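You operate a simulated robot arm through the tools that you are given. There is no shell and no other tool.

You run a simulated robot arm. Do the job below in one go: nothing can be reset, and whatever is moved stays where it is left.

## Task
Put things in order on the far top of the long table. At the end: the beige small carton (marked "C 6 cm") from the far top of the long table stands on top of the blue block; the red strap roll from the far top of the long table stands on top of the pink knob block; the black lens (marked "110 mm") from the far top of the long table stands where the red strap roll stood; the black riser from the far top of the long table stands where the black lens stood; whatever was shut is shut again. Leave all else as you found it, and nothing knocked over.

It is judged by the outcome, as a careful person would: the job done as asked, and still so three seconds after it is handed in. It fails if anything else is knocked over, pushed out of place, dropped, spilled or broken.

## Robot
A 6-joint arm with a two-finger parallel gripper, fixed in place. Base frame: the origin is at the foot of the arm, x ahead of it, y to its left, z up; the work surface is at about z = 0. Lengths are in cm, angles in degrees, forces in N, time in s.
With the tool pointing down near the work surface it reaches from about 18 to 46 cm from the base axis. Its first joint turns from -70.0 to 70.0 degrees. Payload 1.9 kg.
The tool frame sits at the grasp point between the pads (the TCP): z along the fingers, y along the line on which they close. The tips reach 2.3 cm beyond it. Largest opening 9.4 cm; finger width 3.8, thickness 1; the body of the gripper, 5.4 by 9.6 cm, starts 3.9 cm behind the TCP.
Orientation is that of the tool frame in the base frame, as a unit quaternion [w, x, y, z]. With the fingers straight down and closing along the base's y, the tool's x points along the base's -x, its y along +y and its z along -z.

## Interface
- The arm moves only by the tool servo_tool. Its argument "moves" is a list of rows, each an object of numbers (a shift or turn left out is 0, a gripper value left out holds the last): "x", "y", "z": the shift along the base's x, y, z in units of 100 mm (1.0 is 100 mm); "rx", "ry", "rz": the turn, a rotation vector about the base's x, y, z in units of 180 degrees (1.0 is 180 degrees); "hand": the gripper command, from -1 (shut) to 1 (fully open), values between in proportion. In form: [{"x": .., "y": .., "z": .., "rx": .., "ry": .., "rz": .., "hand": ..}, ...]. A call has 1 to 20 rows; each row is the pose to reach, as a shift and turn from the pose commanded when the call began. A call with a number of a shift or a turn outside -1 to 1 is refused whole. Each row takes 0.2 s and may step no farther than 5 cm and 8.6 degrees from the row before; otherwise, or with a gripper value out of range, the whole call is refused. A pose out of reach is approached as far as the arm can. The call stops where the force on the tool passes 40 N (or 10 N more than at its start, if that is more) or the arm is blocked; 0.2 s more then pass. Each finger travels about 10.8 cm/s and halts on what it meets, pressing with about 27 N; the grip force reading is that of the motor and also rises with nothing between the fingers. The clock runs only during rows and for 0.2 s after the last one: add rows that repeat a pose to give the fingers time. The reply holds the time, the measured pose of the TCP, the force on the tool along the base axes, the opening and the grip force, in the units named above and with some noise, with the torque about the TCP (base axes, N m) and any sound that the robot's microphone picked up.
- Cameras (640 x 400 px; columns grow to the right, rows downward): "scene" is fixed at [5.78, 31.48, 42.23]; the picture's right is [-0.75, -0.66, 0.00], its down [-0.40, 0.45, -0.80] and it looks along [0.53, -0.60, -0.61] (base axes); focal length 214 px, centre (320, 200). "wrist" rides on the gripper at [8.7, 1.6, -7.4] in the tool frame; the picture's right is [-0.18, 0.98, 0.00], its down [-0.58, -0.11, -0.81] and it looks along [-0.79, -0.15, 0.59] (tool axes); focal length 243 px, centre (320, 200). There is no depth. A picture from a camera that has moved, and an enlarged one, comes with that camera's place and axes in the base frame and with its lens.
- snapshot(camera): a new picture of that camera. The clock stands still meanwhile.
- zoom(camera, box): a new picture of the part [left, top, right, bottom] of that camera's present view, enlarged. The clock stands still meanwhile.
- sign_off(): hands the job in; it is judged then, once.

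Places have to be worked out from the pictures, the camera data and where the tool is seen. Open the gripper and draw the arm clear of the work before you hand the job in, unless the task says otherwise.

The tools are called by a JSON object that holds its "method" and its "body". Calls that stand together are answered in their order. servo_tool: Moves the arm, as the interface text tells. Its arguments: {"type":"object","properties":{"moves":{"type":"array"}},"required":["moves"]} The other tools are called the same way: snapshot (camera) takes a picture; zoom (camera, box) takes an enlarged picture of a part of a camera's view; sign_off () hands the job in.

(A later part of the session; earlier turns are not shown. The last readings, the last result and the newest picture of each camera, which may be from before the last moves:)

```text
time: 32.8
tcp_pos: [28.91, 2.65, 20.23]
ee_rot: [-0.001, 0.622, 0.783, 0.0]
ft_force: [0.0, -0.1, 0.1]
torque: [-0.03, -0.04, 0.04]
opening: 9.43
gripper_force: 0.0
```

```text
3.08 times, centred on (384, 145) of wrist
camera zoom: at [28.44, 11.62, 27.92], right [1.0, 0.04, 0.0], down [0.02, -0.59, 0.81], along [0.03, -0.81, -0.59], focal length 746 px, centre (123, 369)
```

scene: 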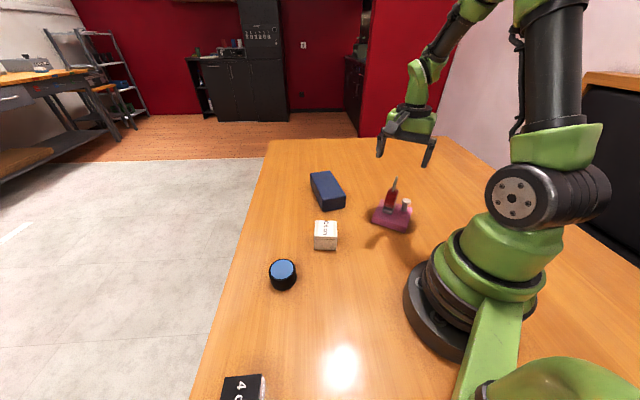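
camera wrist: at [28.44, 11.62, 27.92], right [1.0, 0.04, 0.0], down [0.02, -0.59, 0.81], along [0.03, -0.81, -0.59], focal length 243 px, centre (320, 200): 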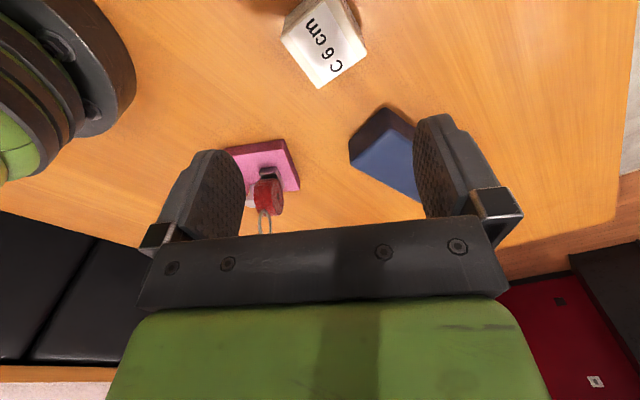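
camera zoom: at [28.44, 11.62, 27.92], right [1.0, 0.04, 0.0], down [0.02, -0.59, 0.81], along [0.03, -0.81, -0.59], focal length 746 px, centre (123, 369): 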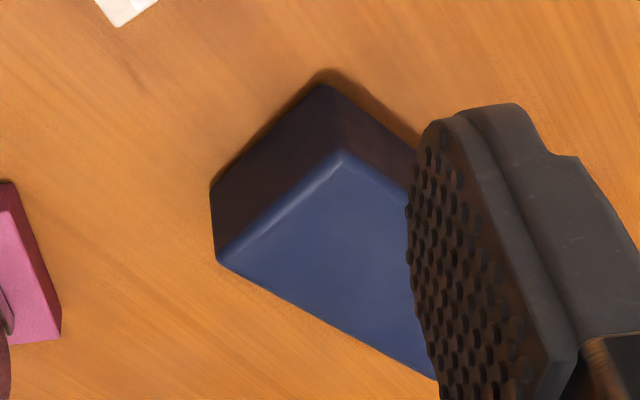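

Carton: top centre ≈ (29.2,2.7), ~5.3 cm wide, ~5 cm tall, edges at ≈39.5°. Blue block: ~16×7×4.5 cm, centre ≈ (42.4,-13.5), long axis at -33°. I turn the tool to the carton's edges and descend part way.

{"method": "servo_tool", "body": {"moves": [{"z": -0.1, "rz": 0.037}, {"z": -0.2, "rz": 0.074}, {"z": -0.35, "rz": 0.111}, {"x": 0.02, "y": -0.01, "z": -0.5, "rz": 0.147}, {"x": 0.02, "y": -0.01, "z": -0.7, "rz": 0.147}, {"x": 0.02, "y": -0.01, "z": -0.8, "rz": 0.147}, {"x": 0.02, "y": -0.01, "z": -0.8, "rz": 0.147}]}}

{"method": "snapshot", "body": {"camera": "wrist"}}

```text
time: 34.4
tcp_pos: [29.26, 2.82, 12.38]
ee_rot: [0.001, 0.426, 0.905, 0.0]
ft_force: [0.0, 0.8, 0.1]
torque: [-0.01, 0.01, -0.01]
opening: 9.4
gripper_force: 0.1
```

```text
taken
camera wrist: at [24.91, 10.64, 19.96], right [0.88, 0.48, 0.0], down [0.29, -0.52, 0.81], along [0.39, -0.71, -0.59], focal length 243 px, centre (320, 200)
```

wrist: 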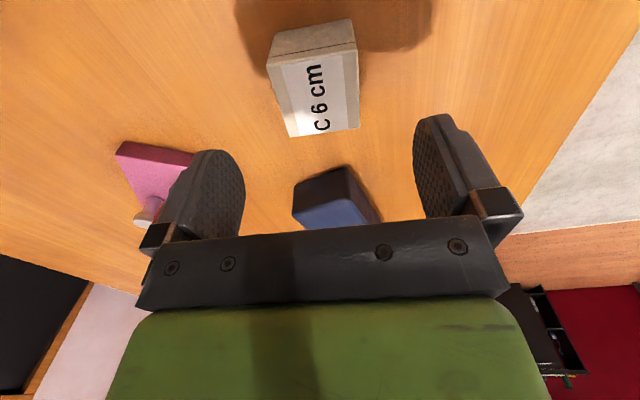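

{"method": "zoom", "body": {"camera": "wrist", "box": [240, 0, 400, 150]}}

```text
2.67 times, centred on (320, 75) of wrist
camera zoom: at [24.91, 10.64, 19.96], right [0.88, 0.48, 0.0], down [0.29, -0.52, 0.81], along [0.39, -0.71, -0.59], focal length 647 px, centre (320, 533)
```

zoom: 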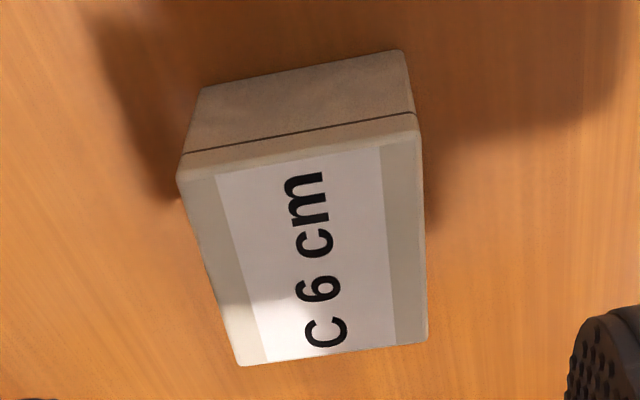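

The carton sits centred within 2–3 mm: 5.25 cm square, 5 cm tall. I shift 3 mm in -y and descend around it.

{"method": "servo_tool", "body": {"moves": [{"y": -0.03, "z": -0.15}, {"y": -0.03, "z": -0.3}, {"y": -0.03, "z": -0.5}, {"y": -0.03, "z": -0.65}, {"y": -0.03, "z": -0.78}, {"y": -0.03, "z": -0.88}, {"y": -0.03, "z": -0.95}, {"y": -0.03, "z": -0.95}]}}

{"method": "snapshot", "body": {"camera": "wrist"}}

{"method": "zoom", "body": {"camera": "scene", "box": [270, 180, 390, 280]}}

```text
time: 36.2
tcp_pos: [29.13, 2.42, 3.05]
ee_rot: [0.001, 0.427, 0.904, 0.001]
ft_force: [-0.1, -0.2, 1.1]
torque: [-0.01, -0.03, 0.01]
opening: 9.38
gripper_force: 0.0
```

```text
taken
camera wrist: at [24.83, 10.3, 10.6], right [0.88, 0.48, 0.0], down [0.28, -0.52, 0.81], along [0.39, -0.71, -0.59], focal length 243 px, centre (320, 200)
```

wrist: 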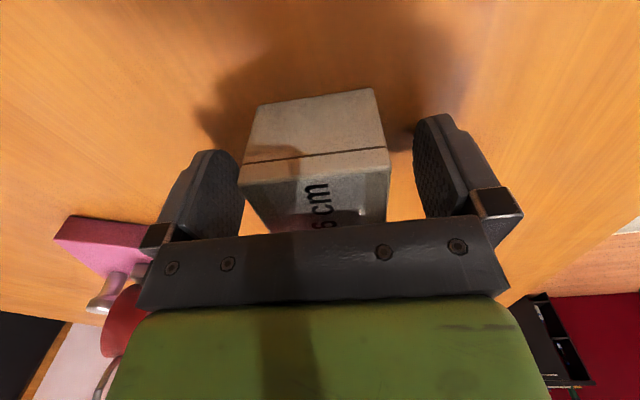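

```text
4.00 times, centred on (330, 230) of scene
camera zoom: at [5.78, 31.48, 42.23], right [-0.75, -0.66, 0.0], down [-0.4, 0.45, -0.8], along [0.53, -0.6, -0.61], focal length 858 px, centre (280, 80)
```

zoom: 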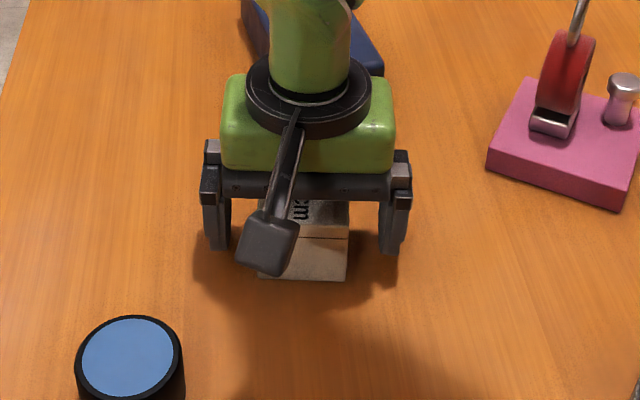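

The carton is about 2 mm toward the right finger; I correct that and close slowly.

{"method": "servo_tool", "body": {"moves": [{"x": 0.008, "y": 0.006, "hand": 0.7}, {"x": 0.015, "y": 0.013, "hand": 0.45}, {"x": 0.015, "y": 0.013, "hand": 0.3}, {"x": 0.015, "y": 0.013, "hand": 0.2}, {"x": 0.015, "y": 0.013, "hand": 0.12}, {"x": 0.015, "y": 0.013, "hand": 0.05}, {"x": 0.015, "y": 0.013, "hand": -0.1}, {"x": 0.015, "y": 0.013, "hand": -1}, {"x": 0.015, "y": 0.013, "hand": -1}, {"x": 0.015, "y": 0.013, "hand": -1}]}}

{"method": "snapshot", "body": {"camera": "wrist"}}

```text
time: 38.4
tcp_pos: [29.45, 2.66, 2.98]
ee_rot: [0.0, 0.427, 0.904, 0.0]
ft_force: [-0.1, -0.4, -0.6]
torque: [-0.01, 0.0, 0.0]
opening: 5.47
gripper_force: 27.0
```

```text
taken
camera wrist: at [24.97, 10.47, 10.61], right [0.88, 0.48, 0.0], down [0.29, -0.52, 0.81], along [0.39, -0.71, -0.59], focal length 243 px, centre (320, 200)
```

wrist: 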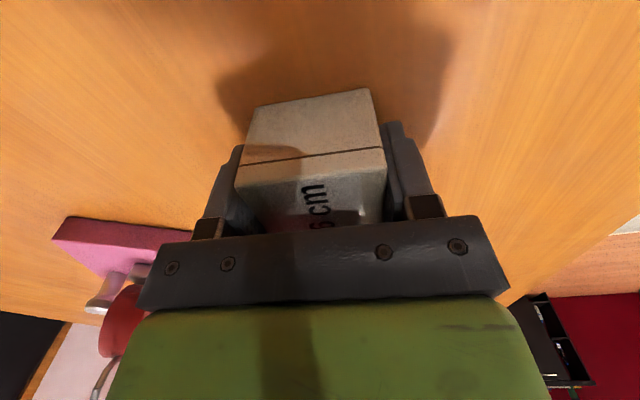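

Gripped at 5.47 cm. I lift it straight up and check.

{"method": "servo_tool", "body": {"moves": [{"z": 0.05}, {"z": 0.15}, {"z": 0.3}, {"z": 0.5}, {"z": 0.7}, {"z": 0.9}, {"z": 1.0}, {"z": 1.0}]}}

{"method": "snapshot", "body": {"camera": "wrist"}}

{"method": "zoom", "body": {"camera": "scene", "box": [240, 130, 440, 280]}}

```text
time: 40.2
tcp_pos: [29.53, 2.54, 13.09]
ee_rot: [0.001, 0.426, 0.905, 0.001]
ft_force: [-0.9, -0.2, -0.5]
torque: [-0.03, 0.0, 0.02]
opening: 5.44
gripper_force: 27.0
```

```text
taken
camera wrist: at [25.11, 10.4, 20.72], right [0.88, 0.48, 0.0], down [0.29, -0.52, 0.81], along [0.39, -0.71, -0.59], focal length 243 px, centre (320, 200)
```

wrist: 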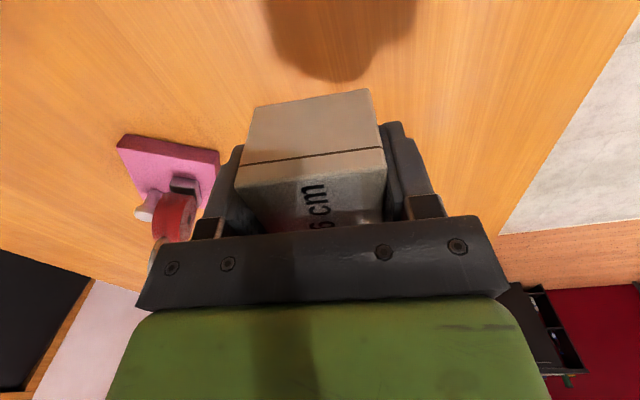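

```text
2.67 times, centred on (340, 205) of scene
camera zoom: at [5.78, 31.48, 42.23], right [-0.75, -0.66, 0.0], down [-0.4, 0.45, -0.8], along [0.53, -0.6, -0.61], focal length 572 px, centre (267, 187)
```

zoom: 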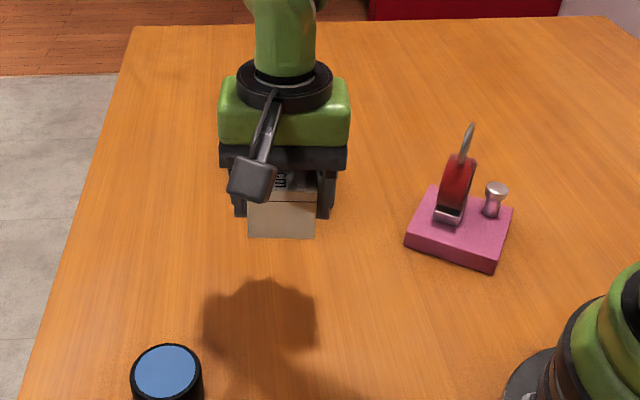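

The carton is held level. I carry it toward the blue block, turning 17° to match the block.

{"method": "servo_tool", "body": {"moves": [{"x": 0.08, "y": -0.1, "rz": 0.015}, {"x": 0.2, "y": -0.25, "rz": 0.032}, {"x": 0.32, "y": -0.4, "rz": 0.05}, {"x": 0.44, "y": -0.55, "rz": 0.068}, {"x": 0.54, "y": -0.68, "rz": 0.085}, {"x": 0.6, "y": -0.75, "rz": 0.094}, {"x": 0.6, "y": -0.75, "rz": 0.094}]}}

{"method": "snapshot", "body": {"camera": "wrist"}}

{"method": "zoom", "body": {"camera": "scene", "box": [240, 130, 440, 280]}}

```text
time: 41.8
tcp_pos: [35.75, -4.85, 13.12]
ee_rot: [0.0, 0.288, 0.958, 0.0]
ft_force: [-0.1, 0.2, -0.9]
torque: [-0.01, -0.05, 0.0]
opening: 5.49
gripper_force: 26.8
```

```text
taken
camera wrist: at [29.24, 1.31, 20.62], right [0.7, 0.72, 0.0], down [0.42, -0.41, 0.81], along [0.58, -0.56, -0.59], focal length 243 px, centre (320, 200)
```

wrist: 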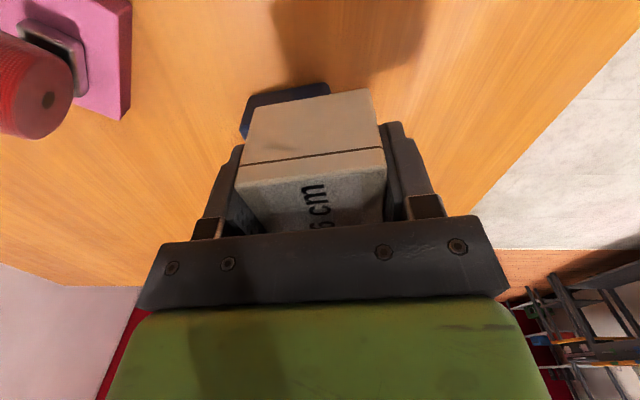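

```text
2.67 times, centred on (340, 205) of scene
camera zoom: at [5.78, 31.48, 42.23], right [-0.75, -0.66, 0.0], down [-0.4, 0.45, -0.8], along [0.53, -0.6, -0.61], focal length 572 px, centre (267, 187)
```

zoom: 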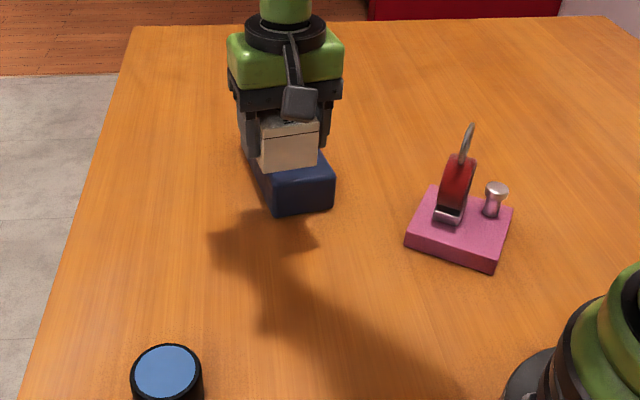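

Following the same line, I move over the blue block's top near (41.2,-12.6).

{"method": "servo_tool", "body": {"moves": [{"x": 0.08, "y": -0.12}, {"x": 0.18, "y": -0.27}, {"x": 0.28, "y": -0.42}, {"x": 0.38, "y": -0.57}, {"x": 0.48, "y": -0.7}, {"x": 0.55, "y": -0.78}, {"x": 0.55, "y": -0.78}]}}

{"method": "snapshot", "body": {"camera": "wrist"}}

{"method": "zoom", "body": {"camera": "scene", "box": [270, 120, 390, 230]}}

```text
time: 43.4
tcp_pos: [41.01, -12.52, 13.12]
ee_rot: [0.0, 0.288, 0.958, 0.0]
ft_force: [-0.3, 0.2, -2.2]
torque: [0.0, -0.01, 0.01]
opening: 5.44
gripper_force: 26.6
```

```text
taken
camera wrist: at [34.57, -6.32, 20.7], right [0.7, 0.72, 0.0], down [0.42, -0.41, 0.81], along [0.58, -0.56, -0.59], focal length 243 px, centre (320, 200)
```

wrist: 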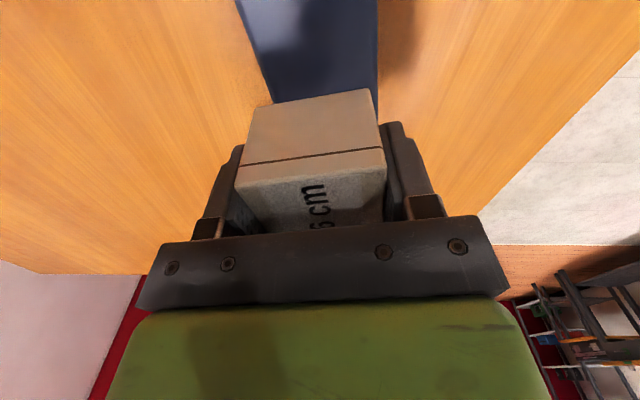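

```text
3.64 times, centred on (330, 175) of scene
camera zoom: at [5.78, 31.48, 42.23], right [-0.75, -0.66, 0.0], down [-0.4, 0.45, -0.8], along [0.53, -0.6, -0.61], focal length 780 px, centre (284, 291)
```

zoom: 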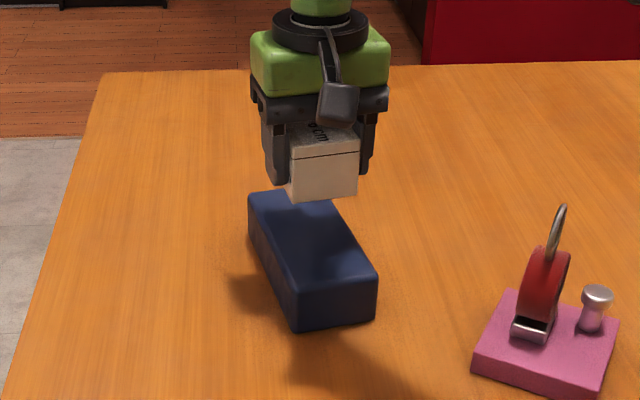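

The block lies centred under the carton (edges at ±3.7 cm either side). I lower to just above the expected contact.

{"method": "servo_tool", "body": {"moves": [{"z": -0.08}, {"z": -0.18}, {"z": -0.28}, {"z": -0.36}, {"z": -0.42}, {"z": -0.44}, {"z": -0.44}]}}

{"method": "servo_tool", "body": {"moves": [{"z": -0.02}, {"z": -0.04}, {"z": -0.04}]}}

{"method": "zoom", "body": {"camera": "scene", "box": [290, 140, 370, 220]}}

```text
time: 45.0
tcp_pos: [41.01, -12.62, 8.64]
ee_rot: [0.0, 0.289, 0.957, -0.001]
ft_force: [-0.1, -0.3, -0.9]
torque: [-0.03, 0.02, 0.03]
opening: 5.46
gripper_force: 26.8
```

```text
time: 45.8
tcp_pos: [40.97, -12.77, 8.24]
ee_rot: [0.0, 0.288, 0.957, 0.0]
ft_force: [0.5, -0.1, -1.5]
torque: [0.01, 0.0, 0.03]
opening: 5.48
gripper_force: 26.7
```

```text
5.00 times, centred on (330, 180) of scene
camera zoom: at [5.78, 31.48, 42.23], right [-0.75, -0.66, 0.0], down [-0.4, 0.45, -0.8], along [0.53, -0.6, -0.61], focal length 1072 px, centre (270, 300)
```

zoom: 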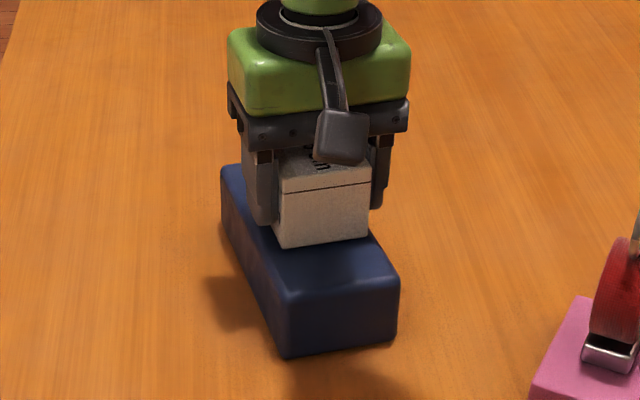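

Not yet touching. I continue in 1–2 mm steps.

{"method": "servo_tool", "body": {"moves": [{"z": -0.01}, {"z": -0.02}, {"z": -0.02}]}}

{"method": "servo_tool", "body": {"moves": [{"z": -0.01}, {"z": -0.02}, {"z": -0.02}]}}

{"method": "servo_tool", "body": {"moves": [{"z": -0.01}, {"z": -0.01}]}}

```text
time: 46.6
tcp_pos: [40.99, -12.75, 8.01]
ee_rot: [0.0, 0.289, 0.957, -0.001]
ft_force: [0.1, 0.0, -0.7]
torque: [0.0, 0.01, 0.02]
opening: 5.47
gripper_force: 27.0
```

```text
time: 47.4
tcp_pos: [40.92, -12.73, 7.88]
ee_rot: [0.002, 0.289, 0.957, 0.0]
ft_force: [2.4, -4.2, 26.8]
torque: [-0.17, 0.07, -0.05]
opening: 5.45
gripper_force: 27.2
```

```text
time: 48.0
tcp_pos: [41.02, -12.7, 7.73]
ee_rot: [0.002, 0.289, 0.957, 0.0]
ft_force: [1.2, -8.7, 26.8]
torque: [-0.21, -0.02, -0.03]
opening: 5.47
gripper_force: 26.9
```

Contact came at about z 7.95 and I'm pressing ~27 N, so I ease back up 2 mm before releasing.

{"method": "servo_tool", "body": {"moves": [{"z": 0.01}, {"z": 0.017}, {"z": 0.017}]}}

{"method": "zoom", "body": {"camera": "scene", "box": [290, 140, 370, 220]}}

{"method": "snapshot", "body": {"camera": "wrist"}}

```text
time: 48.8
tcp_pos: [40.86, -12.61, 7.68]
ee_rot: [-0.003, 0.289, 0.957, 0.001]
ft_force: [0.4, 1.6, 3.6]
torque: [-0.03, -0.15, 0.03]
opening: 5.48
gripper_force: 27.2
```

```text
5.00 times, centred on (330, 180) of scene
camera zoom: at [5.77, 31.48, 42.23], right [-0.75, -0.66, 0.0], down [-0.4, 0.45, -0.8], along [0.53, -0.6, -0.61], focal length 1072 px, centre (270, 300)
```

zoom: 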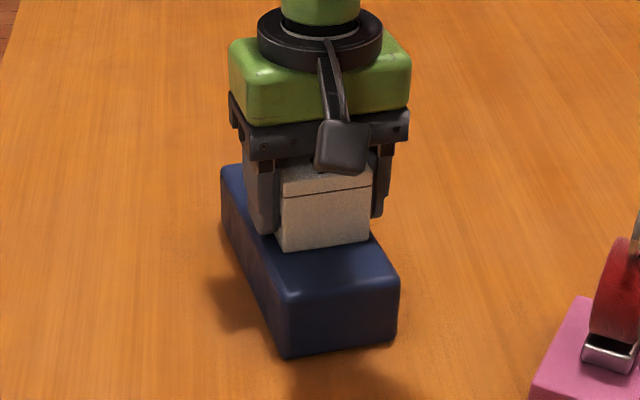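

```text
taken
camera wrist: at [34.45, -6.36, 15.34], right [0.7, 0.72, 0.0], down [0.43, -0.41, 0.8], along [0.58, -0.56, -0.59], focal length 243 px, centre (320, 200)
```

wrist: 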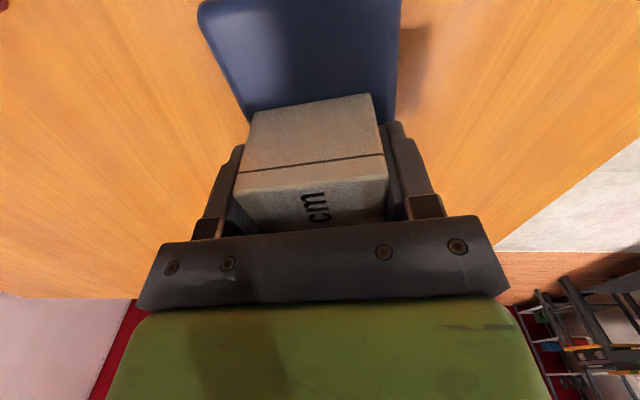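

Force is down to ~3 N with the carton resting on the block. I release slowly.

{"method": "servo_tool", "body": {"moves": [{"hand": 0.18}, {"hand": 0.2}, {"hand": 0.24}, {"hand": 0.3}, {"hand": 0.4}, {"hand": 0.5}, {"hand": 0.6}, {"hand": 0.6}]}}

{"method": "zoom", "body": {"camera": "scene", "box": [290, 140, 370, 220]}}

{"method": "snapshot", "body": {"camera": "wrist"}}

```text
time: 50.6
tcp_pos: [40.89, -12.73, 7.78]
ee_rot: [0.0, 0.288, 0.958, 0.0]
ft_force: [-1.1, 0.1, 0.4]
torque: [-0.01, 0.03, 0.03]
opening: 7.51
gripper_force: 0.0
```

```text
5.00 times, centred on (330, 180) of scene
camera zoom: at [5.78, 31.48, 42.23], right [-0.75, -0.66, 0.0], down [-0.4, 0.45, -0.8], along [0.53, -0.6, -0.61], focal length 1072 px, centre (270, 300)
```

zoom: 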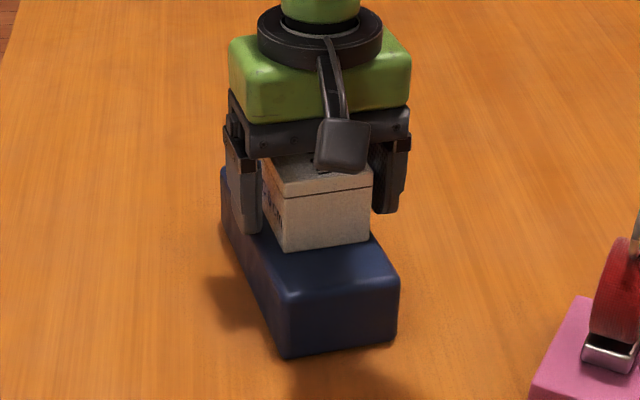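

```text
taken
camera wrist: at [34.5, -6.42, 15.4], right [0.7, 0.72, 0.0], down [0.42, -0.41, 0.81], along [0.58, -0.56, -0.59], focal length 243 px, centre (320, 200)
```

wrist: 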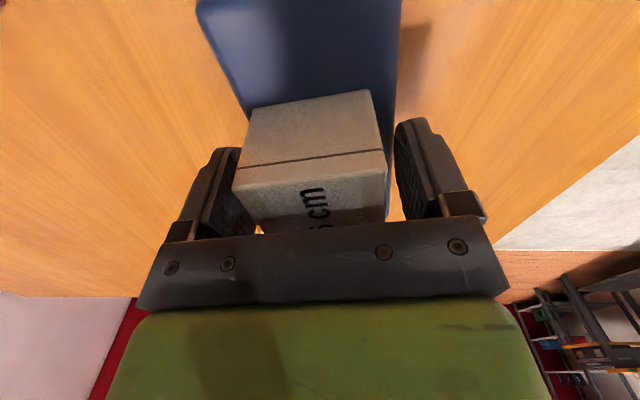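

Carton is released and sits flat on the block. I rise straight up.

{"method": "servo_tool", "body": {"moves": [{"z": 0.05}, {"z": 0.15}, {"z": 0.3}, {"z": 0.5}, {"z": 0.7}, {"z": 0.9, "hand": 1}, {"z": 1.0, "hand": 1}, {"z": 1.0, "hand": 1}]}}

{"method": "snapshot", "body": {"camera": "wrist"}}

{"method": "snapshot", "body": {"camera": "scene"}}

```text
time: 52.4
tcp_pos: [40.82, -12.82, 17.9]
ee_rot: [-0.001, 0.289, 0.957, 0.0]
ft_force: [0.6, -0.1, 0.2]
torque: [0.02, 0.01, -0.01]
opening: 9.41
gripper_force: 0.1
```

```text
taken
camera wrist: at [34.42, -6.48, 25.48], right [0.7, 0.72, 0.0], down [0.42, -0.41, 0.81], along [0.58, -0.56, -0.59], focal length 243 px, centre (320, 200)
```

wrist: 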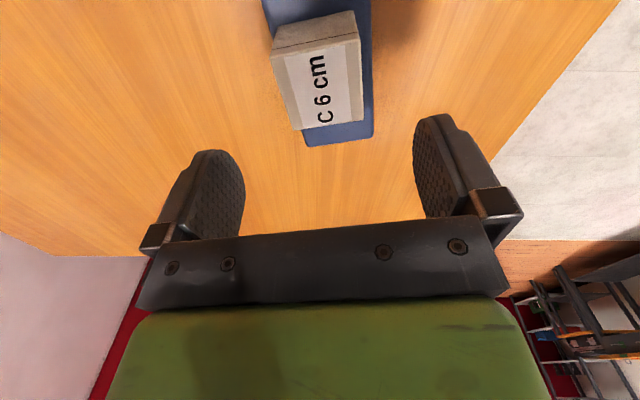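

```text
taken
```

scene: 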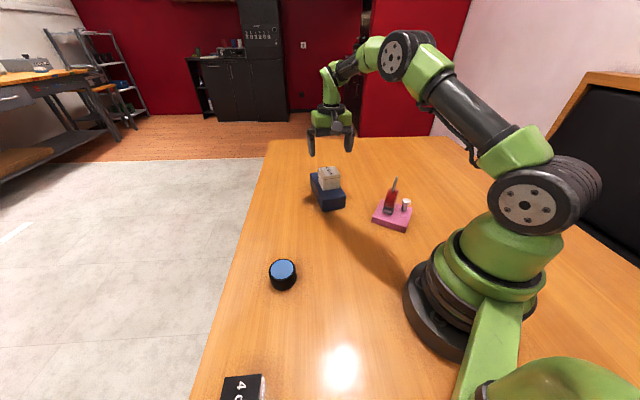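

{"method": "zoom", "body": {"camera": "scene", "box": [280, 150, 440, 250]}}

{"method": "zoom", "body": {"camera": "wrist", "box": [240, 0, 400, 150]}}

```text
4.00 times, centred on (360, 200) of scene
camera zoom: at [5.78, 31.48, 42.23], right [-0.75, -0.66, 0.0], down [-0.4, 0.45, -0.8], along [0.53, -0.6, -0.61], focal length 858 px, centre (160, 200)
```

zoom: 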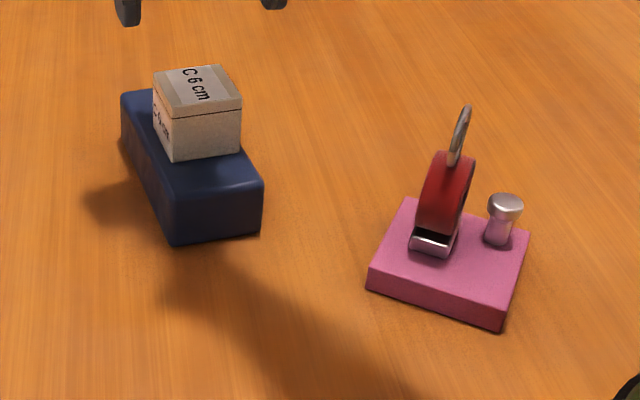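

```text
2.67 times, centred on (320, 75) of wrist
camera zoom: at [34.42, -6.48, 25.48], right [0.7, 0.72, 0.0], down [0.42, -0.41, 0.81], along [0.58, -0.56, -0.59], focal length 647 px, centre (320, 533)
```

zoom: 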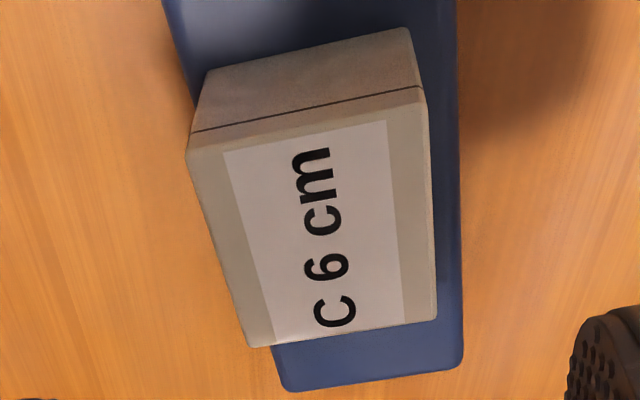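

Blue block is unmoved with the carton nicely centred, and the roll stands on the pink block. Now I travel toward the lens at about (29.3,16.6).

{"method": "servo_tool", "body": {"moves": [{"x": -0.1, "y": 0.2}, {"x": -0.22, "y": 0.45}, {"x": -0.35, "y": 0.7}, {"x": -0.45, "y": 0.9}, {"x": -0.5, "y": 1.0}, {"x": -0.5, "y": 1.0}]}}

{"method": "servo_tool", "body": {"moves": [{"x": -0.1, "y": 0.2}, {"x": -0.22, "y": 0.45}, {"x": -0.35, "y": 0.7}, {"x": -0.45, "y": 0.9}, {"x": -0.5, "y": 1.0}, {"x": -0.5, "y": 1.0}]}}

{"method": "servo_tool", "body": {"moves": [{"x": -0.05, "y": 0.2, "z": -0.05}, {"x": -0.1, "y": 0.45, "z": -0.1}, {"x": -0.13, "y": 0.7, "z": -0.2}, {"x": -0.15, "y": 0.85, "z": -0.3}, {"x": -0.15, "y": 0.95, "z": -0.35}, {"x": -0.15, "y": 0.95, "z": -0.35}]}}

{"method": "snapshot", "body": {"camera": "wrist"}}

{"method": "snapshot", "body": {"camera": "scene"}}

```text
time: 53.8
tcp_pos: [35.88, -2.52, 17.85]
ee_rot: [0.0, 0.289, 0.957, 0.001]
ft_force: [-0.5, -0.2, 0.8]
torque: [-0.02, 0.01, -0.03]
opening: 9.4
gripper_force: 0.0
```

```text
time: 55.2
tcp_pos: [30.87, 7.36, 17.95]
ee_rot: [0.0, 0.289, 0.957, -0.001]
ft_force: [-0.4, -0.2, 0.7]
torque: [-0.01, 0.0, 0.03]
opening: 9.39
gripper_force: 0.0
```

```text
time: 56.6
tcp_pos: [29.52, 16.74, 14.25]
ee_rot: [0.0, 0.29, 0.957, 0.0]
ft_force: [0.4, -0.7, 0.4]
torque: [0.04, 0.02, 0.01]
opening: 9.39
gripper_force: 0.2
```

```text
taken
camera wrist: at [23.09, 23.03, 21.87], right [0.7, 0.72, 0.0], down [0.42, -0.41, 0.81], along [0.58, -0.56, -0.59], focal length 243 px, centre (320, 200)
```

wrist: 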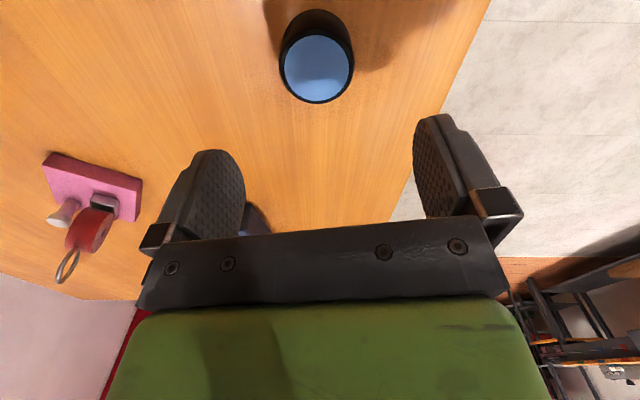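

```text
taken
```

scene: 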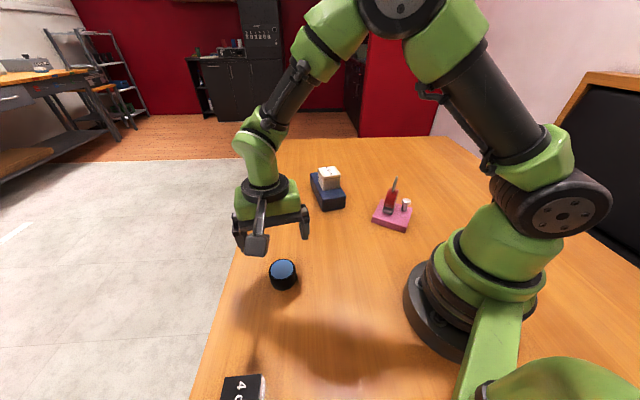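

{"method": "zoom", "body": {"camera": "wrist", "box": [256, 0, 384, 110]}}

```text
3.64 times, centred on (320, 55) of wrist
camera zoom: at [23.09, 23.03, 21.87], right [0.7, 0.72, 0.0], down [0.42, -0.41, 0.81], along [0.58, -0.56, -0.59], focal length 882 px, centre (320, 727)
```

zoom: 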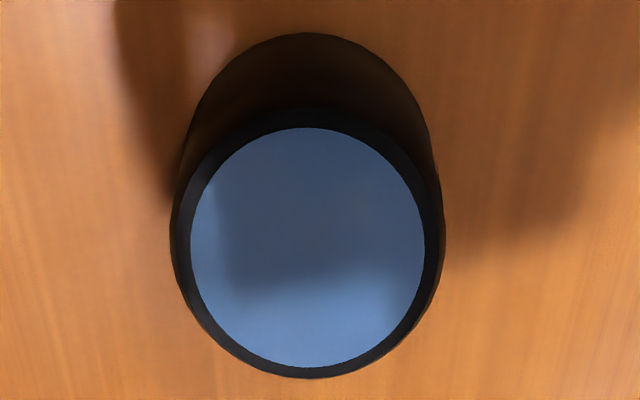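

Lens centre is about 4 mm in -x from the tool axis; diameter ≈5.4 cm, top ≈3.6 cm. I shift and descend halfway to recheck.

{"method": "servo_tool", "body": {"moves": [{"x": -0.02, "z": -0.1}, {"x": -0.042, "z": -0.25}, {"x": -0.042, "z": -0.4}, {"x": -0.042, "z": -0.5}, {"x": -0.042, "z": -0.6}, {"x": -0.042, "z": -0.65}, {"x": -0.042, "z": -0.65}]}}

{"method": "zoom", "body": {"camera": "wrist", "box": [160, 20, 480, 220]}}

```text
time: 58.2
tcp_pos: [29.01, 16.84, 8.02]
ee_rot: [0.0, 0.289, 0.957, 0.001]
ft_force: [0.2, 0.1, -0.3]
torque: [-0.02, 0.03, 0.01]
opening: 9.4
gripper_force: 0.1
```

```text
2.00 times, centred on (320, 120) of wrist
camera zoom: at [22.62, 23.11, 15.47], right [0.7, 0.72, 0.0], down [0.42, -0.41, 0.81], along [0.58, -0.56, -0.59], focal length 485 px, centre (320, 360)
```

zoom: 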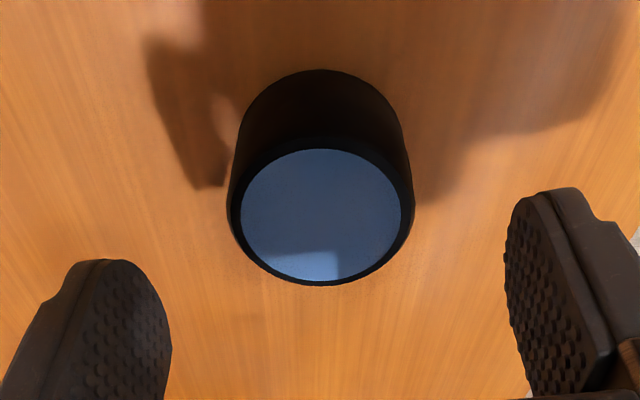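

Lens is now centred within a millimetre. I descend to gripping height.

{"method": "servo_tool", "body": {"moves": [{"z": -0.12}, {"z": -0.24}, {"z": -0.36}, {"z": -0.44}, {"z": -0.5}, {"z": -0.5}]}}

{"method": "snapshot", "body": {"camera": "wrist"}}

```text
time: 59.6
tcp_pos: [29.0, 16.78, 2.83]
ee_rot: [-0.001, 0.289, 0.957, 0.0]
ft_force: [-0.8, 0.4, 0.4]
torque: [0.01, -0.04, -0.01]
opening: 9.42
gripper_force: 0.2
```

```text
taken
camera wrist: at [22.58, 23.04, 10.36], right [0.7, 0.72, 0.0], down [0.42, -0.41, 0.81], along [0.58, -0.56, -0.59], focal length 243 px, centre (320, 200)
```

wrist: 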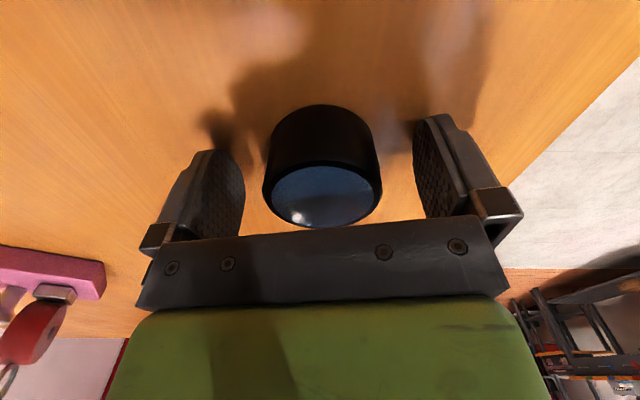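

Well centred; I close slowly on the lens barrel.

{"method": "servo_tool", "body": {"moves": [{"hand": 0.7}, {"hand": 0.45}, {"hand": 0.3}, {"hand": 0.22}, {"hand": 0.15}, {"hand": 0.08}, {"hand": 0.0}, {"hand": -1}, {"hand": -1}, {"hand": -1}]}}

{"method": "snapshot", "body": {"camera": "wrist"}}

```text
time: 61.8
tcp_pos: [28.98, 16.77, 2.83]
ee_rot: [0.0, 0.289, 0.957, -0.001]
ft_force: [-0.3, -0.8, 1.0]
torque: [0.0, 0.02, 0.0]
opening: 5.48
gripper_force: 27.7
```

```text
taken
camera wrist: at [22.57, 23.04, 10.37], right [0.7, 0.72, 0.0], down [0.42, -0.41, 0.81], along [0.58, -0.56, -0.59], focal length 243 px, centre (320, 200)
```

wrist: 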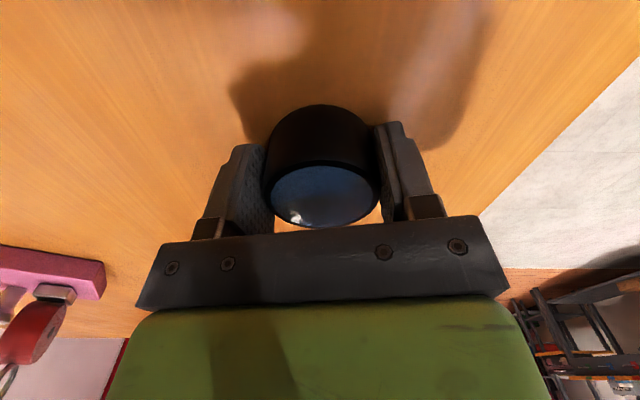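

Gripped at 5.48 cm; the lens's spot is (28.96,16.81) in command coordinates. I lift it and carry it toward the roll's old place at (15.1,19.4).

{"method": "servo_tool", "body": {"moves": [{"z": 0.05}, {"z": 0.15}, {"z": 0.3}, {"z": 0.5}, {"z": 0.65}, {"z": 0.7}, {"z": 0.7}]}}

{"method": "servo_tool", "body": {"moves": [{"x": -0.12, "y": 0.02}, {"x": -0.28, "y": 0.05}, {"x": -0.44, "y": 0.08}, {"x": -0.6, "y": 0.11}, {"x": -0.76, "y": 0.14}, {"x": -0.9, "y": 0.17}, {"x": -0.95, "y": 0.18}, {"x": -0.95, "y": 0.18}]}}

{"method": "snapshot", "body": {"camera": "wrist"}}

{"method": "snapshot", "body": {"camera": "scene"}}

```text
time: 63.4
tcp_pos: [29.25, 16.94, 9.91]
ee_rot: [0.0, 0.29, 0.957, 0.0]
ft_force: [-0.4, 0.4, -1.5]
torque: [-0.03, -0.01, -0.02]
opening: 5.47
gripper_force: 27.3
```

```text
time: 65.2
tcp_pos: [19.47, 18.69, 9.88]
ee_rot: [0.001, 0.29, 0.957, 0.0]
ft_force: [0.2, -0.4, -2.4]
torque: [-0.01, -0.02, -0.05]
opening: 5.45
gripper_force: 26.5
```

```text
taken
camera wrist: at [13.13, 25.0, 17.36], right [0.7, 0.72, 0.0], down [0.42, -0.41, 0.81], along [0.58, -0.56, -0.59], focal length 243 px, centre (320, 200)
```

wrist: 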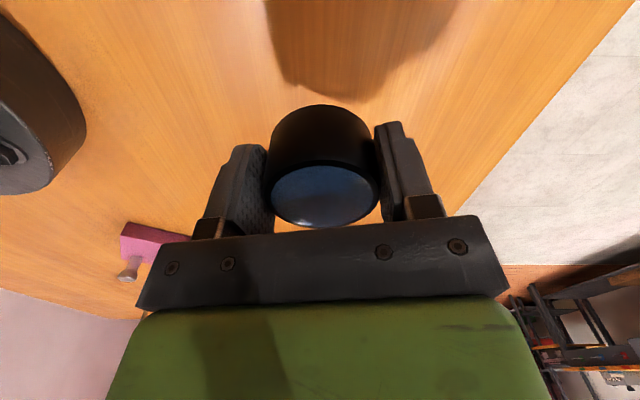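

```text
taken
```

scene: 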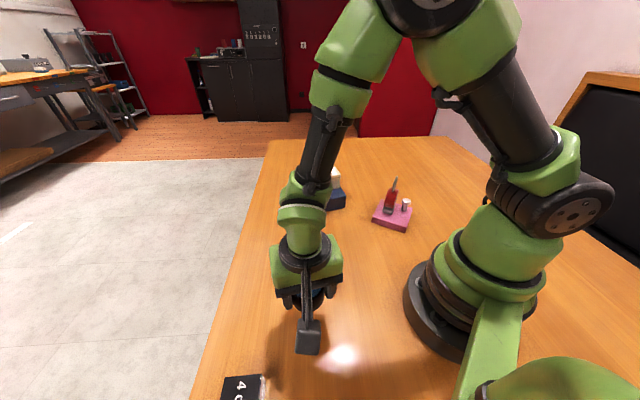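

Now the last 4.4 cm to the roll's old place, then lower to just above the table.

{"method": "servo_tool", "body": {"moves": [{"x": -0.1, "y": 0.02}, {"x": -0.22, "y": 0.04}, {"x": -0.34, "y": 0.06}, {"x": -0.438, "y": 0.079}, {"x": -0.438, "y": 0.079}, {"x": -0.438, "y": 0.079, "z": -0.12}, {"x": -0.438, "y": 0.079, "z": -0.26}, {"x": -0.438, "y": 0.079, "z": -0.4}, {"x": -0.438, "y": 0.079, "z": -0.5}, {"x": -0.438, "y": 0.079, "z": -0.58}, {"x": -0.438, "y": 0.079, "z": -0.64}, {"x": -0.438, "y": 0.079, "z": -0.64}]}}

{"method": "snapshot", "body": {"camera": "wrist"}}

{"method": "snapshot", "body": {"camera": "scene"}}

```text
time: 67.8
tcp_pos: [15.06, 19.6, 3.51]
ee_rot: [0.0, 0.289, 0.957, 0.0]
ft_force: [0.2, -0.5, -2.1]
torque: [-0.02, 0.01, -0.03]
opening: 5.43
gripper_force: 26.8
```

```text
taken
camera wrist: at [8.62, 25.74, 11.03], right [0.7, 0.72, 0.0], down [0.42, -0.41, 0.81], along [0.58, -0.56, -0.59], focal length 243 px, centre (320, 200)
```

wrist: 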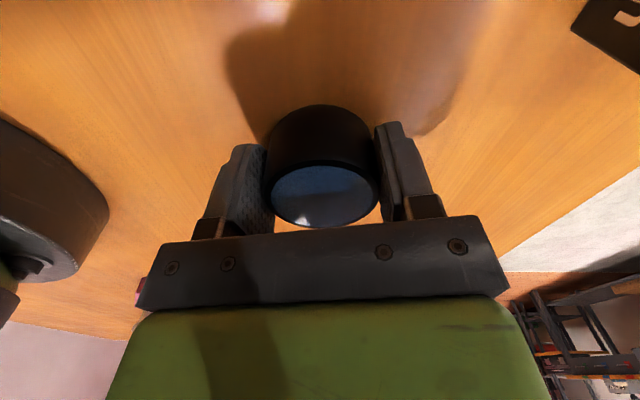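

```text
taken
```

scene: 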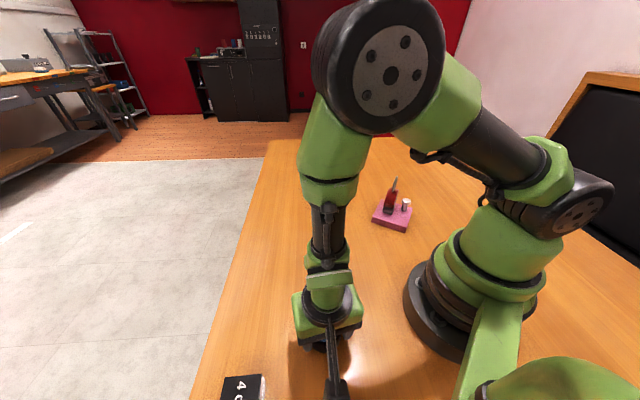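

About 6 mm above the table. I lower in small steps to contact.

{"method": "servo_tool", "body": {"moves": [{"z": -0.02}, {"z": -0.04}, {"z": -0.045}, {"z": -0.045}]}}

{"method": "servo_tool", "body": {"moves": [{"z": -0.008}, {"z": -0.008}]}}

{"method": "servo_tool", "body": {"moves": [{"z": -0.006}, {"z": -0.006}]}}

```text
time: 68.8
tcp_pos: [15.06, 19.34, 2.99]
ee_rot: [0.0, 0.288, 0.958, 0.0]
ft_force: [0.0, -0.5, -1.3]
torque: [-0.01, 0.0, 0.03]
opening: 5.44
gripper_force: 27.3
```

```text
time: 69.4
tcp_pos: [15.17, 19.27, 3.08]
ee_rot: [0.001, 0.289, 0.957, 0.0]
ft_force: [1.2, -1.5, -2.1]
torque: [0.02, 0.0, -0.02]
opening: 5.42
gripper_force: 26.9
```

```text
time: 70.0
tcp_pos: [15.13, 19.37, 2.98]
ee_rot: [0.0, 0.289, 0.957, 0.0]
ft_force: [0.4, 0.0, -1.5]
torque: [-0.02, 0.03, 0.04]
opening: 5.4
gripper_force: 26.9
```

Still hanging (-1.5 N); a further millimetre at a time.

{"method": "servo_tool", "body": {"moves": [{"z": -0.006}, {"z": -0.006}]}}

{"method": "servo_tool", "body": {"moves": [{"z": -0.006}, {"z": -0.006}]}}

```text
time: 70.6
tcp_pos: [15.13, 19.41, 2.81]
ee_rot: [0.001, 0.288, 0.958, 0.001]
ft_force: [0.1, 0.3, -1.4]
torque: [-0.01, 0.02, -0.03]
opening: 5.42
gripper_force: 26.7
```

```text
time: 71.2
tcp_pos: [15.22, 19.46, 2.8]
ee_rot: [0.001, 0.288, 0.958, 0.0]
ft_force: [1.7, -1.0, 7.0]
torque: [-0.07, -0.03, 0.02]
opening: 5.44
gripper_force: 26.3
```

Contact at +7 N. I release slowly and look.

{"method": "servo_tool", "body": {"moves": [{"hand": 0.17}, {"hand": 0.2}, {"hand": 0.25}, {"hand": 0.32}, {"hand": 0.42}, {"hand": 0.55}, {"hand": 0.7}, {"hand": 0.7}]}}

{"method": "snapshot", "body": {"camera": "wrist"}}

```text
time: 73.0
tcp_pos: [15.13, 19.44, 2.85]
ee_rot: [-0.001, 0.289, 0.957, 0.0]
ft_force: [-0.8, -0.9, 0.5]
torque: [-0.03, 0.03, 0.0]
opening: 8.02
gripper_force: 0.1
```

```text
taken
camera wrist: at [8.74, 25.67, 10.38], right [0.7, 0.72, 0.0], down [0.42, -0.41, 0.81], along [0.58, -0.56, -0.59], focal length 243 px, centre (320, 200)
```

wrist: 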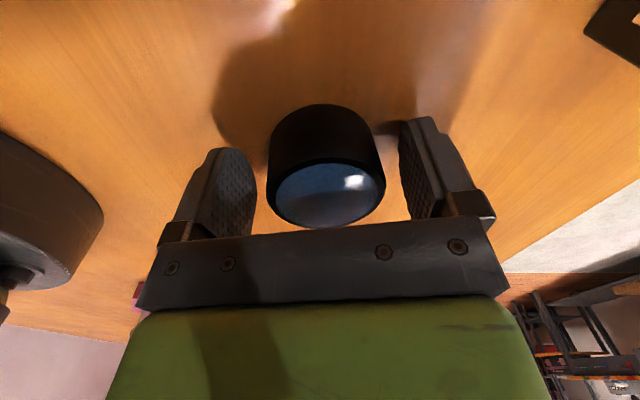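

Lens stands in the roll's old place. I open fully, rise, and look at the scene and riser.

{"method": "servo_tool", "body": {"moves": [{"z": 0.03, "hand": 1}, {"z": 0.1, "hand": 1}, {"z": 0.25, "hand": 1}, {"z": 0.45}, {"z": 0.65}, {"z": 0.85}, {"z": 1.0}, {"z": 1.0}]}}

{"method": "snapshot", "body": {"camera": "wrist"}}

{"method": "snapshot", "body": {"camera": "scene"}}

{"method": "zoom", "body": {"camera": "scene", "box": [200, 300, 360, 400]}}

```text
time: 74.8
tcp_pos: [15.02, 19.31, 12.79]
ee_rot: [0.0, 0.288, 0.958, 0.0]
ft_force: [0.2, 0.7, 0.1]
torque: [0.02, 0.03, 0.02]
opening: 9.39
gripper_force: 0.0
```

```text
taken
camera wrist: at [8.63, 25.51, 20.32], right [0.7, 0.72, 0.0], down [0.42, -0.41, 0.81], along [0.58, -0.56, -0.59], focal length 243 px, centre (320, 200)
```

wrist: 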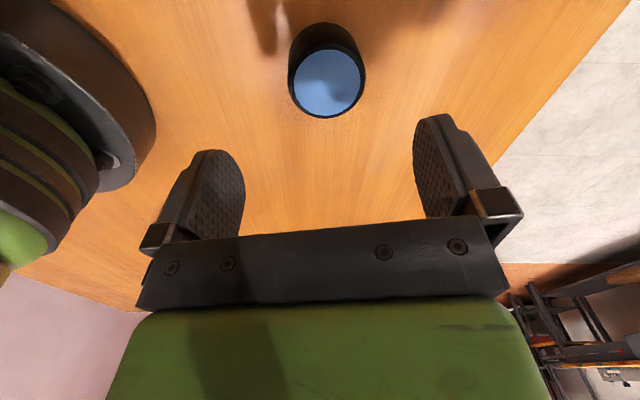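

```text
taken
```

scene: 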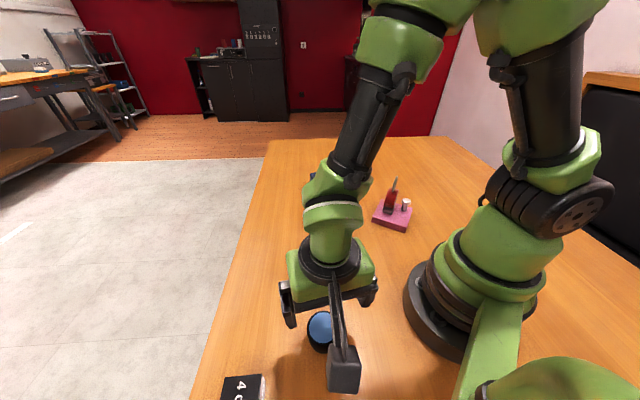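

```text
4.00 times, centred on (280, 350) of scene
camera zoom: at [5.77, 31.48, 42.23], right [-0.75, -0.66, 0.0], down [-0.4, 0.45, -0.8], along [0.53, -0.6, -0.61], focal length 858 px, centre (480, -400)
```

zoom: 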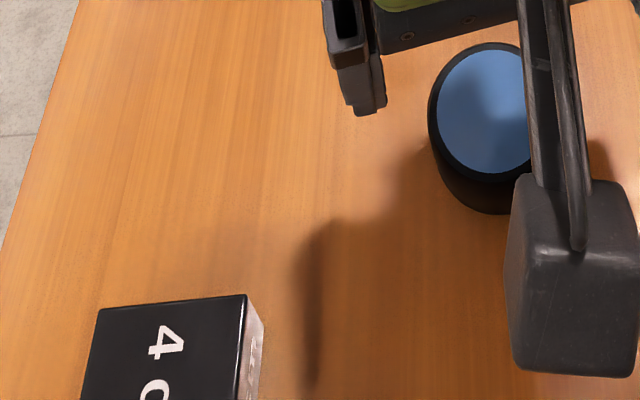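

The riser's visible top edge gives its edges at ≈46° and a centre near (18,34). I move over there at height to view it.

{"method": "servo_tool", "body": {"moves": [{"x": 0.02, "y": 0.08, "z": 0.15, "rz": -0.015}, {"x": 0.05, "y": 0.2, "z": 0.3, "rz": -0.03}, {"x": 0.1, "y": 0.4, "z": 0.4, "rz": -0.045}, {"x": 0.15, "y": 0.6, "z": 0.45, "rz": -0.06}, {"x": 0.2, "y": 0.8, "z": 0.45, "rz": -0.06}, {"x": 0.25, "y": 0.95, "z": 0.45, "rz": -0.06}, {"x": 0.25, "y": 0.95, "z": 0.45, "rz": -0.06}]}}

{"method": "snapshot", "body": {"camera": "wrist"}}

{"method": "snapshot", "body": {"camera": "scene"}}

```text
time: 76.4
tcp_pos: [17.59, 28.98, 17.2]
ee_rot: [0.0, 0.377, 0.926, 0.0]
ft_force: [-0.6, -0.9, 0.4]
torque: [0.0, -0.04, 0.02]
opening: 9.38
gripper_force: 0.0
```

```text
taken
camera wrist: at [12.37, 36.25, 24.82], right [0.82, 0.57, 0.0], down [0.34, -0.48, 0.81], along [0.46, -0.66, -0.59], focal length 243 px, centre (320, 200)
```

wrist: 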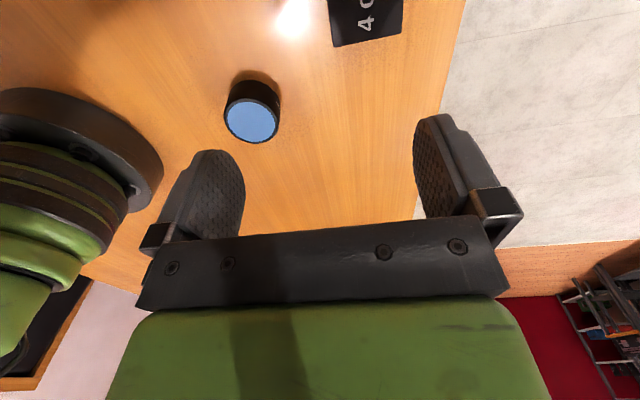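

```text
taken
```

scene: 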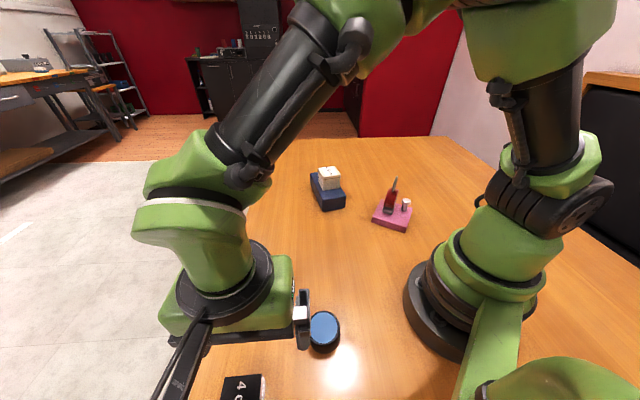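

The riser's far edge is at ≈40°, about 5.2 cm long; its centre is near (18.2,33.7). I move above it and turn to match.

{"method": "servo_tool", "body": {"moves": [{"x": 0.01, "y": 0.1, "rz": -0.01}, {"x": 0.03, "y": 0.22, "rz": -0.02}, {"x": 0.05, "y": 0.35, "rz": -0.03}, {"x": 0.06, "y": 0.47, "z": -0.1, "rz": -0.03}, {"x": 0.06, "y": 0.47, "z": -0.2, "rz": -0.03}, {"x": 0.06, "y": 0.47, "z": -0.2, "rz": -0.03}]}}

{"method": "snapshot", "body": {"camera": "wrist"}}

{"method": "zoom", "body": {"camera": "wrist", "box": [240, 0, 400, 150]}}

```text
time: 77.8
tcp_pos: [17.96, 33.55, 15.14]
ee_rot: [0.0, 0.421, 0.907, 0.0]
ft_force: [0.7, -0.3, -0.3]
torque: [0.01, 0.01, 0.03]
opening: 9.41
gripper_force: 0.0
```

```text
taken
camera wrist: at [13.68, 41.35, 22.79], right [0.87, 0.49, 0.0], down [0.29, -0.51, 0.81], along [0.4, -0.7, -0.59], focal length 243 px, centre (320, 200)
```

wrist: 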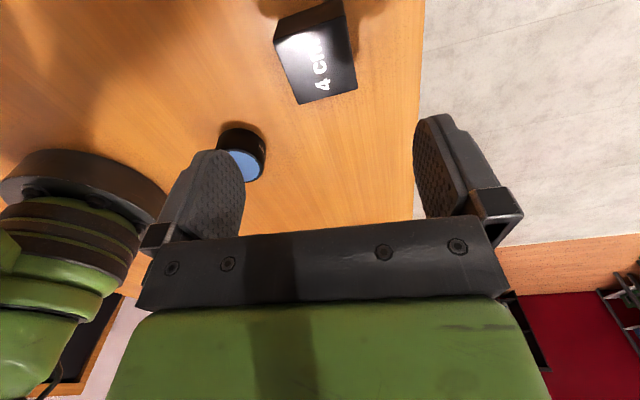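

```text
2.67 times, centred on (320, 75) of wrist
camera zoom: at [13.68, 41.35, 22.79], right [0.87, 0.49, 0.0], down [0.29, -0.51, 0.81], along [0.4, -0.7, -0.59], focal length 647 px, centre (320, 533)
```

zoom: 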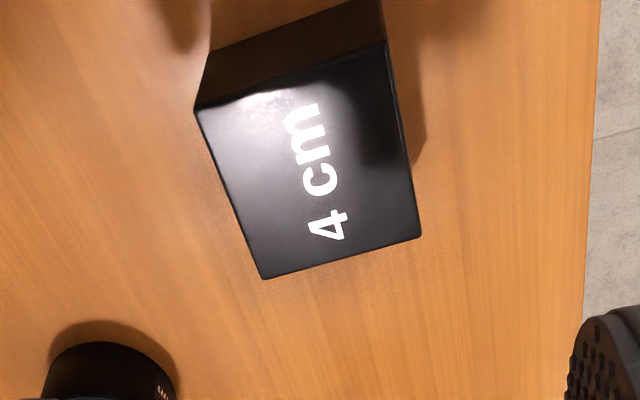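

The riser is about 5×5×4 cm, centred at ≈ (17.8,33.6), edges at ≈45°. I turn +4.8°, shift 2 mm and descend partway.

{"method": "servo_tool", "body": {"moves": [{"x": -0.01, "y": 0.003, "z": -0.1, "rz": 0.013}, {"x": -0.019, "y": 0.006, "z": -0.25, "rz": 0.0267}, {"x": -0.019, "y": 0.006, "z": -0.4, "rz": 0.0267}, {"x": -0.019, "y": 0.006, "z": -0.55, "rz": 0.0267}, {"x": -0.019, "y": 0.006, "z": -0.65, "rz": 0.0267}, {"x": -0.019, "y": 0.006, "z": -0.65, "rz": 0.0267}]}}

{"method": "zoom", "body": {"camera": "wrist", "box": [160, 20, 480, 220]}}

```text
time: 79.2
tcp_pos: [18.02, 33.64, 8.63]
ee_rot: [0.001, 0.383, 0.924, 0.001]
ft_force: [0.4, -0.2, -0.2]
torque: [0.0, -0.02, -0.01]
opening: 9.41
gripper_force: 0.0
```

```text
2.00 times, centred on (320, 120) of wrist
camera zoom: at [12.91, 41.02, 16.27], right [0.82, 0.57, 0.0], down [0.33, -0.49, 0.81], along [0.46, -0.66, -0.59], focal length 485 px, centre (320, 360)
```

zoom: 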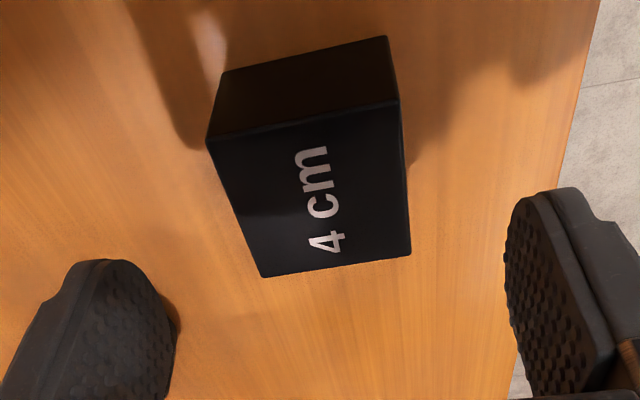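

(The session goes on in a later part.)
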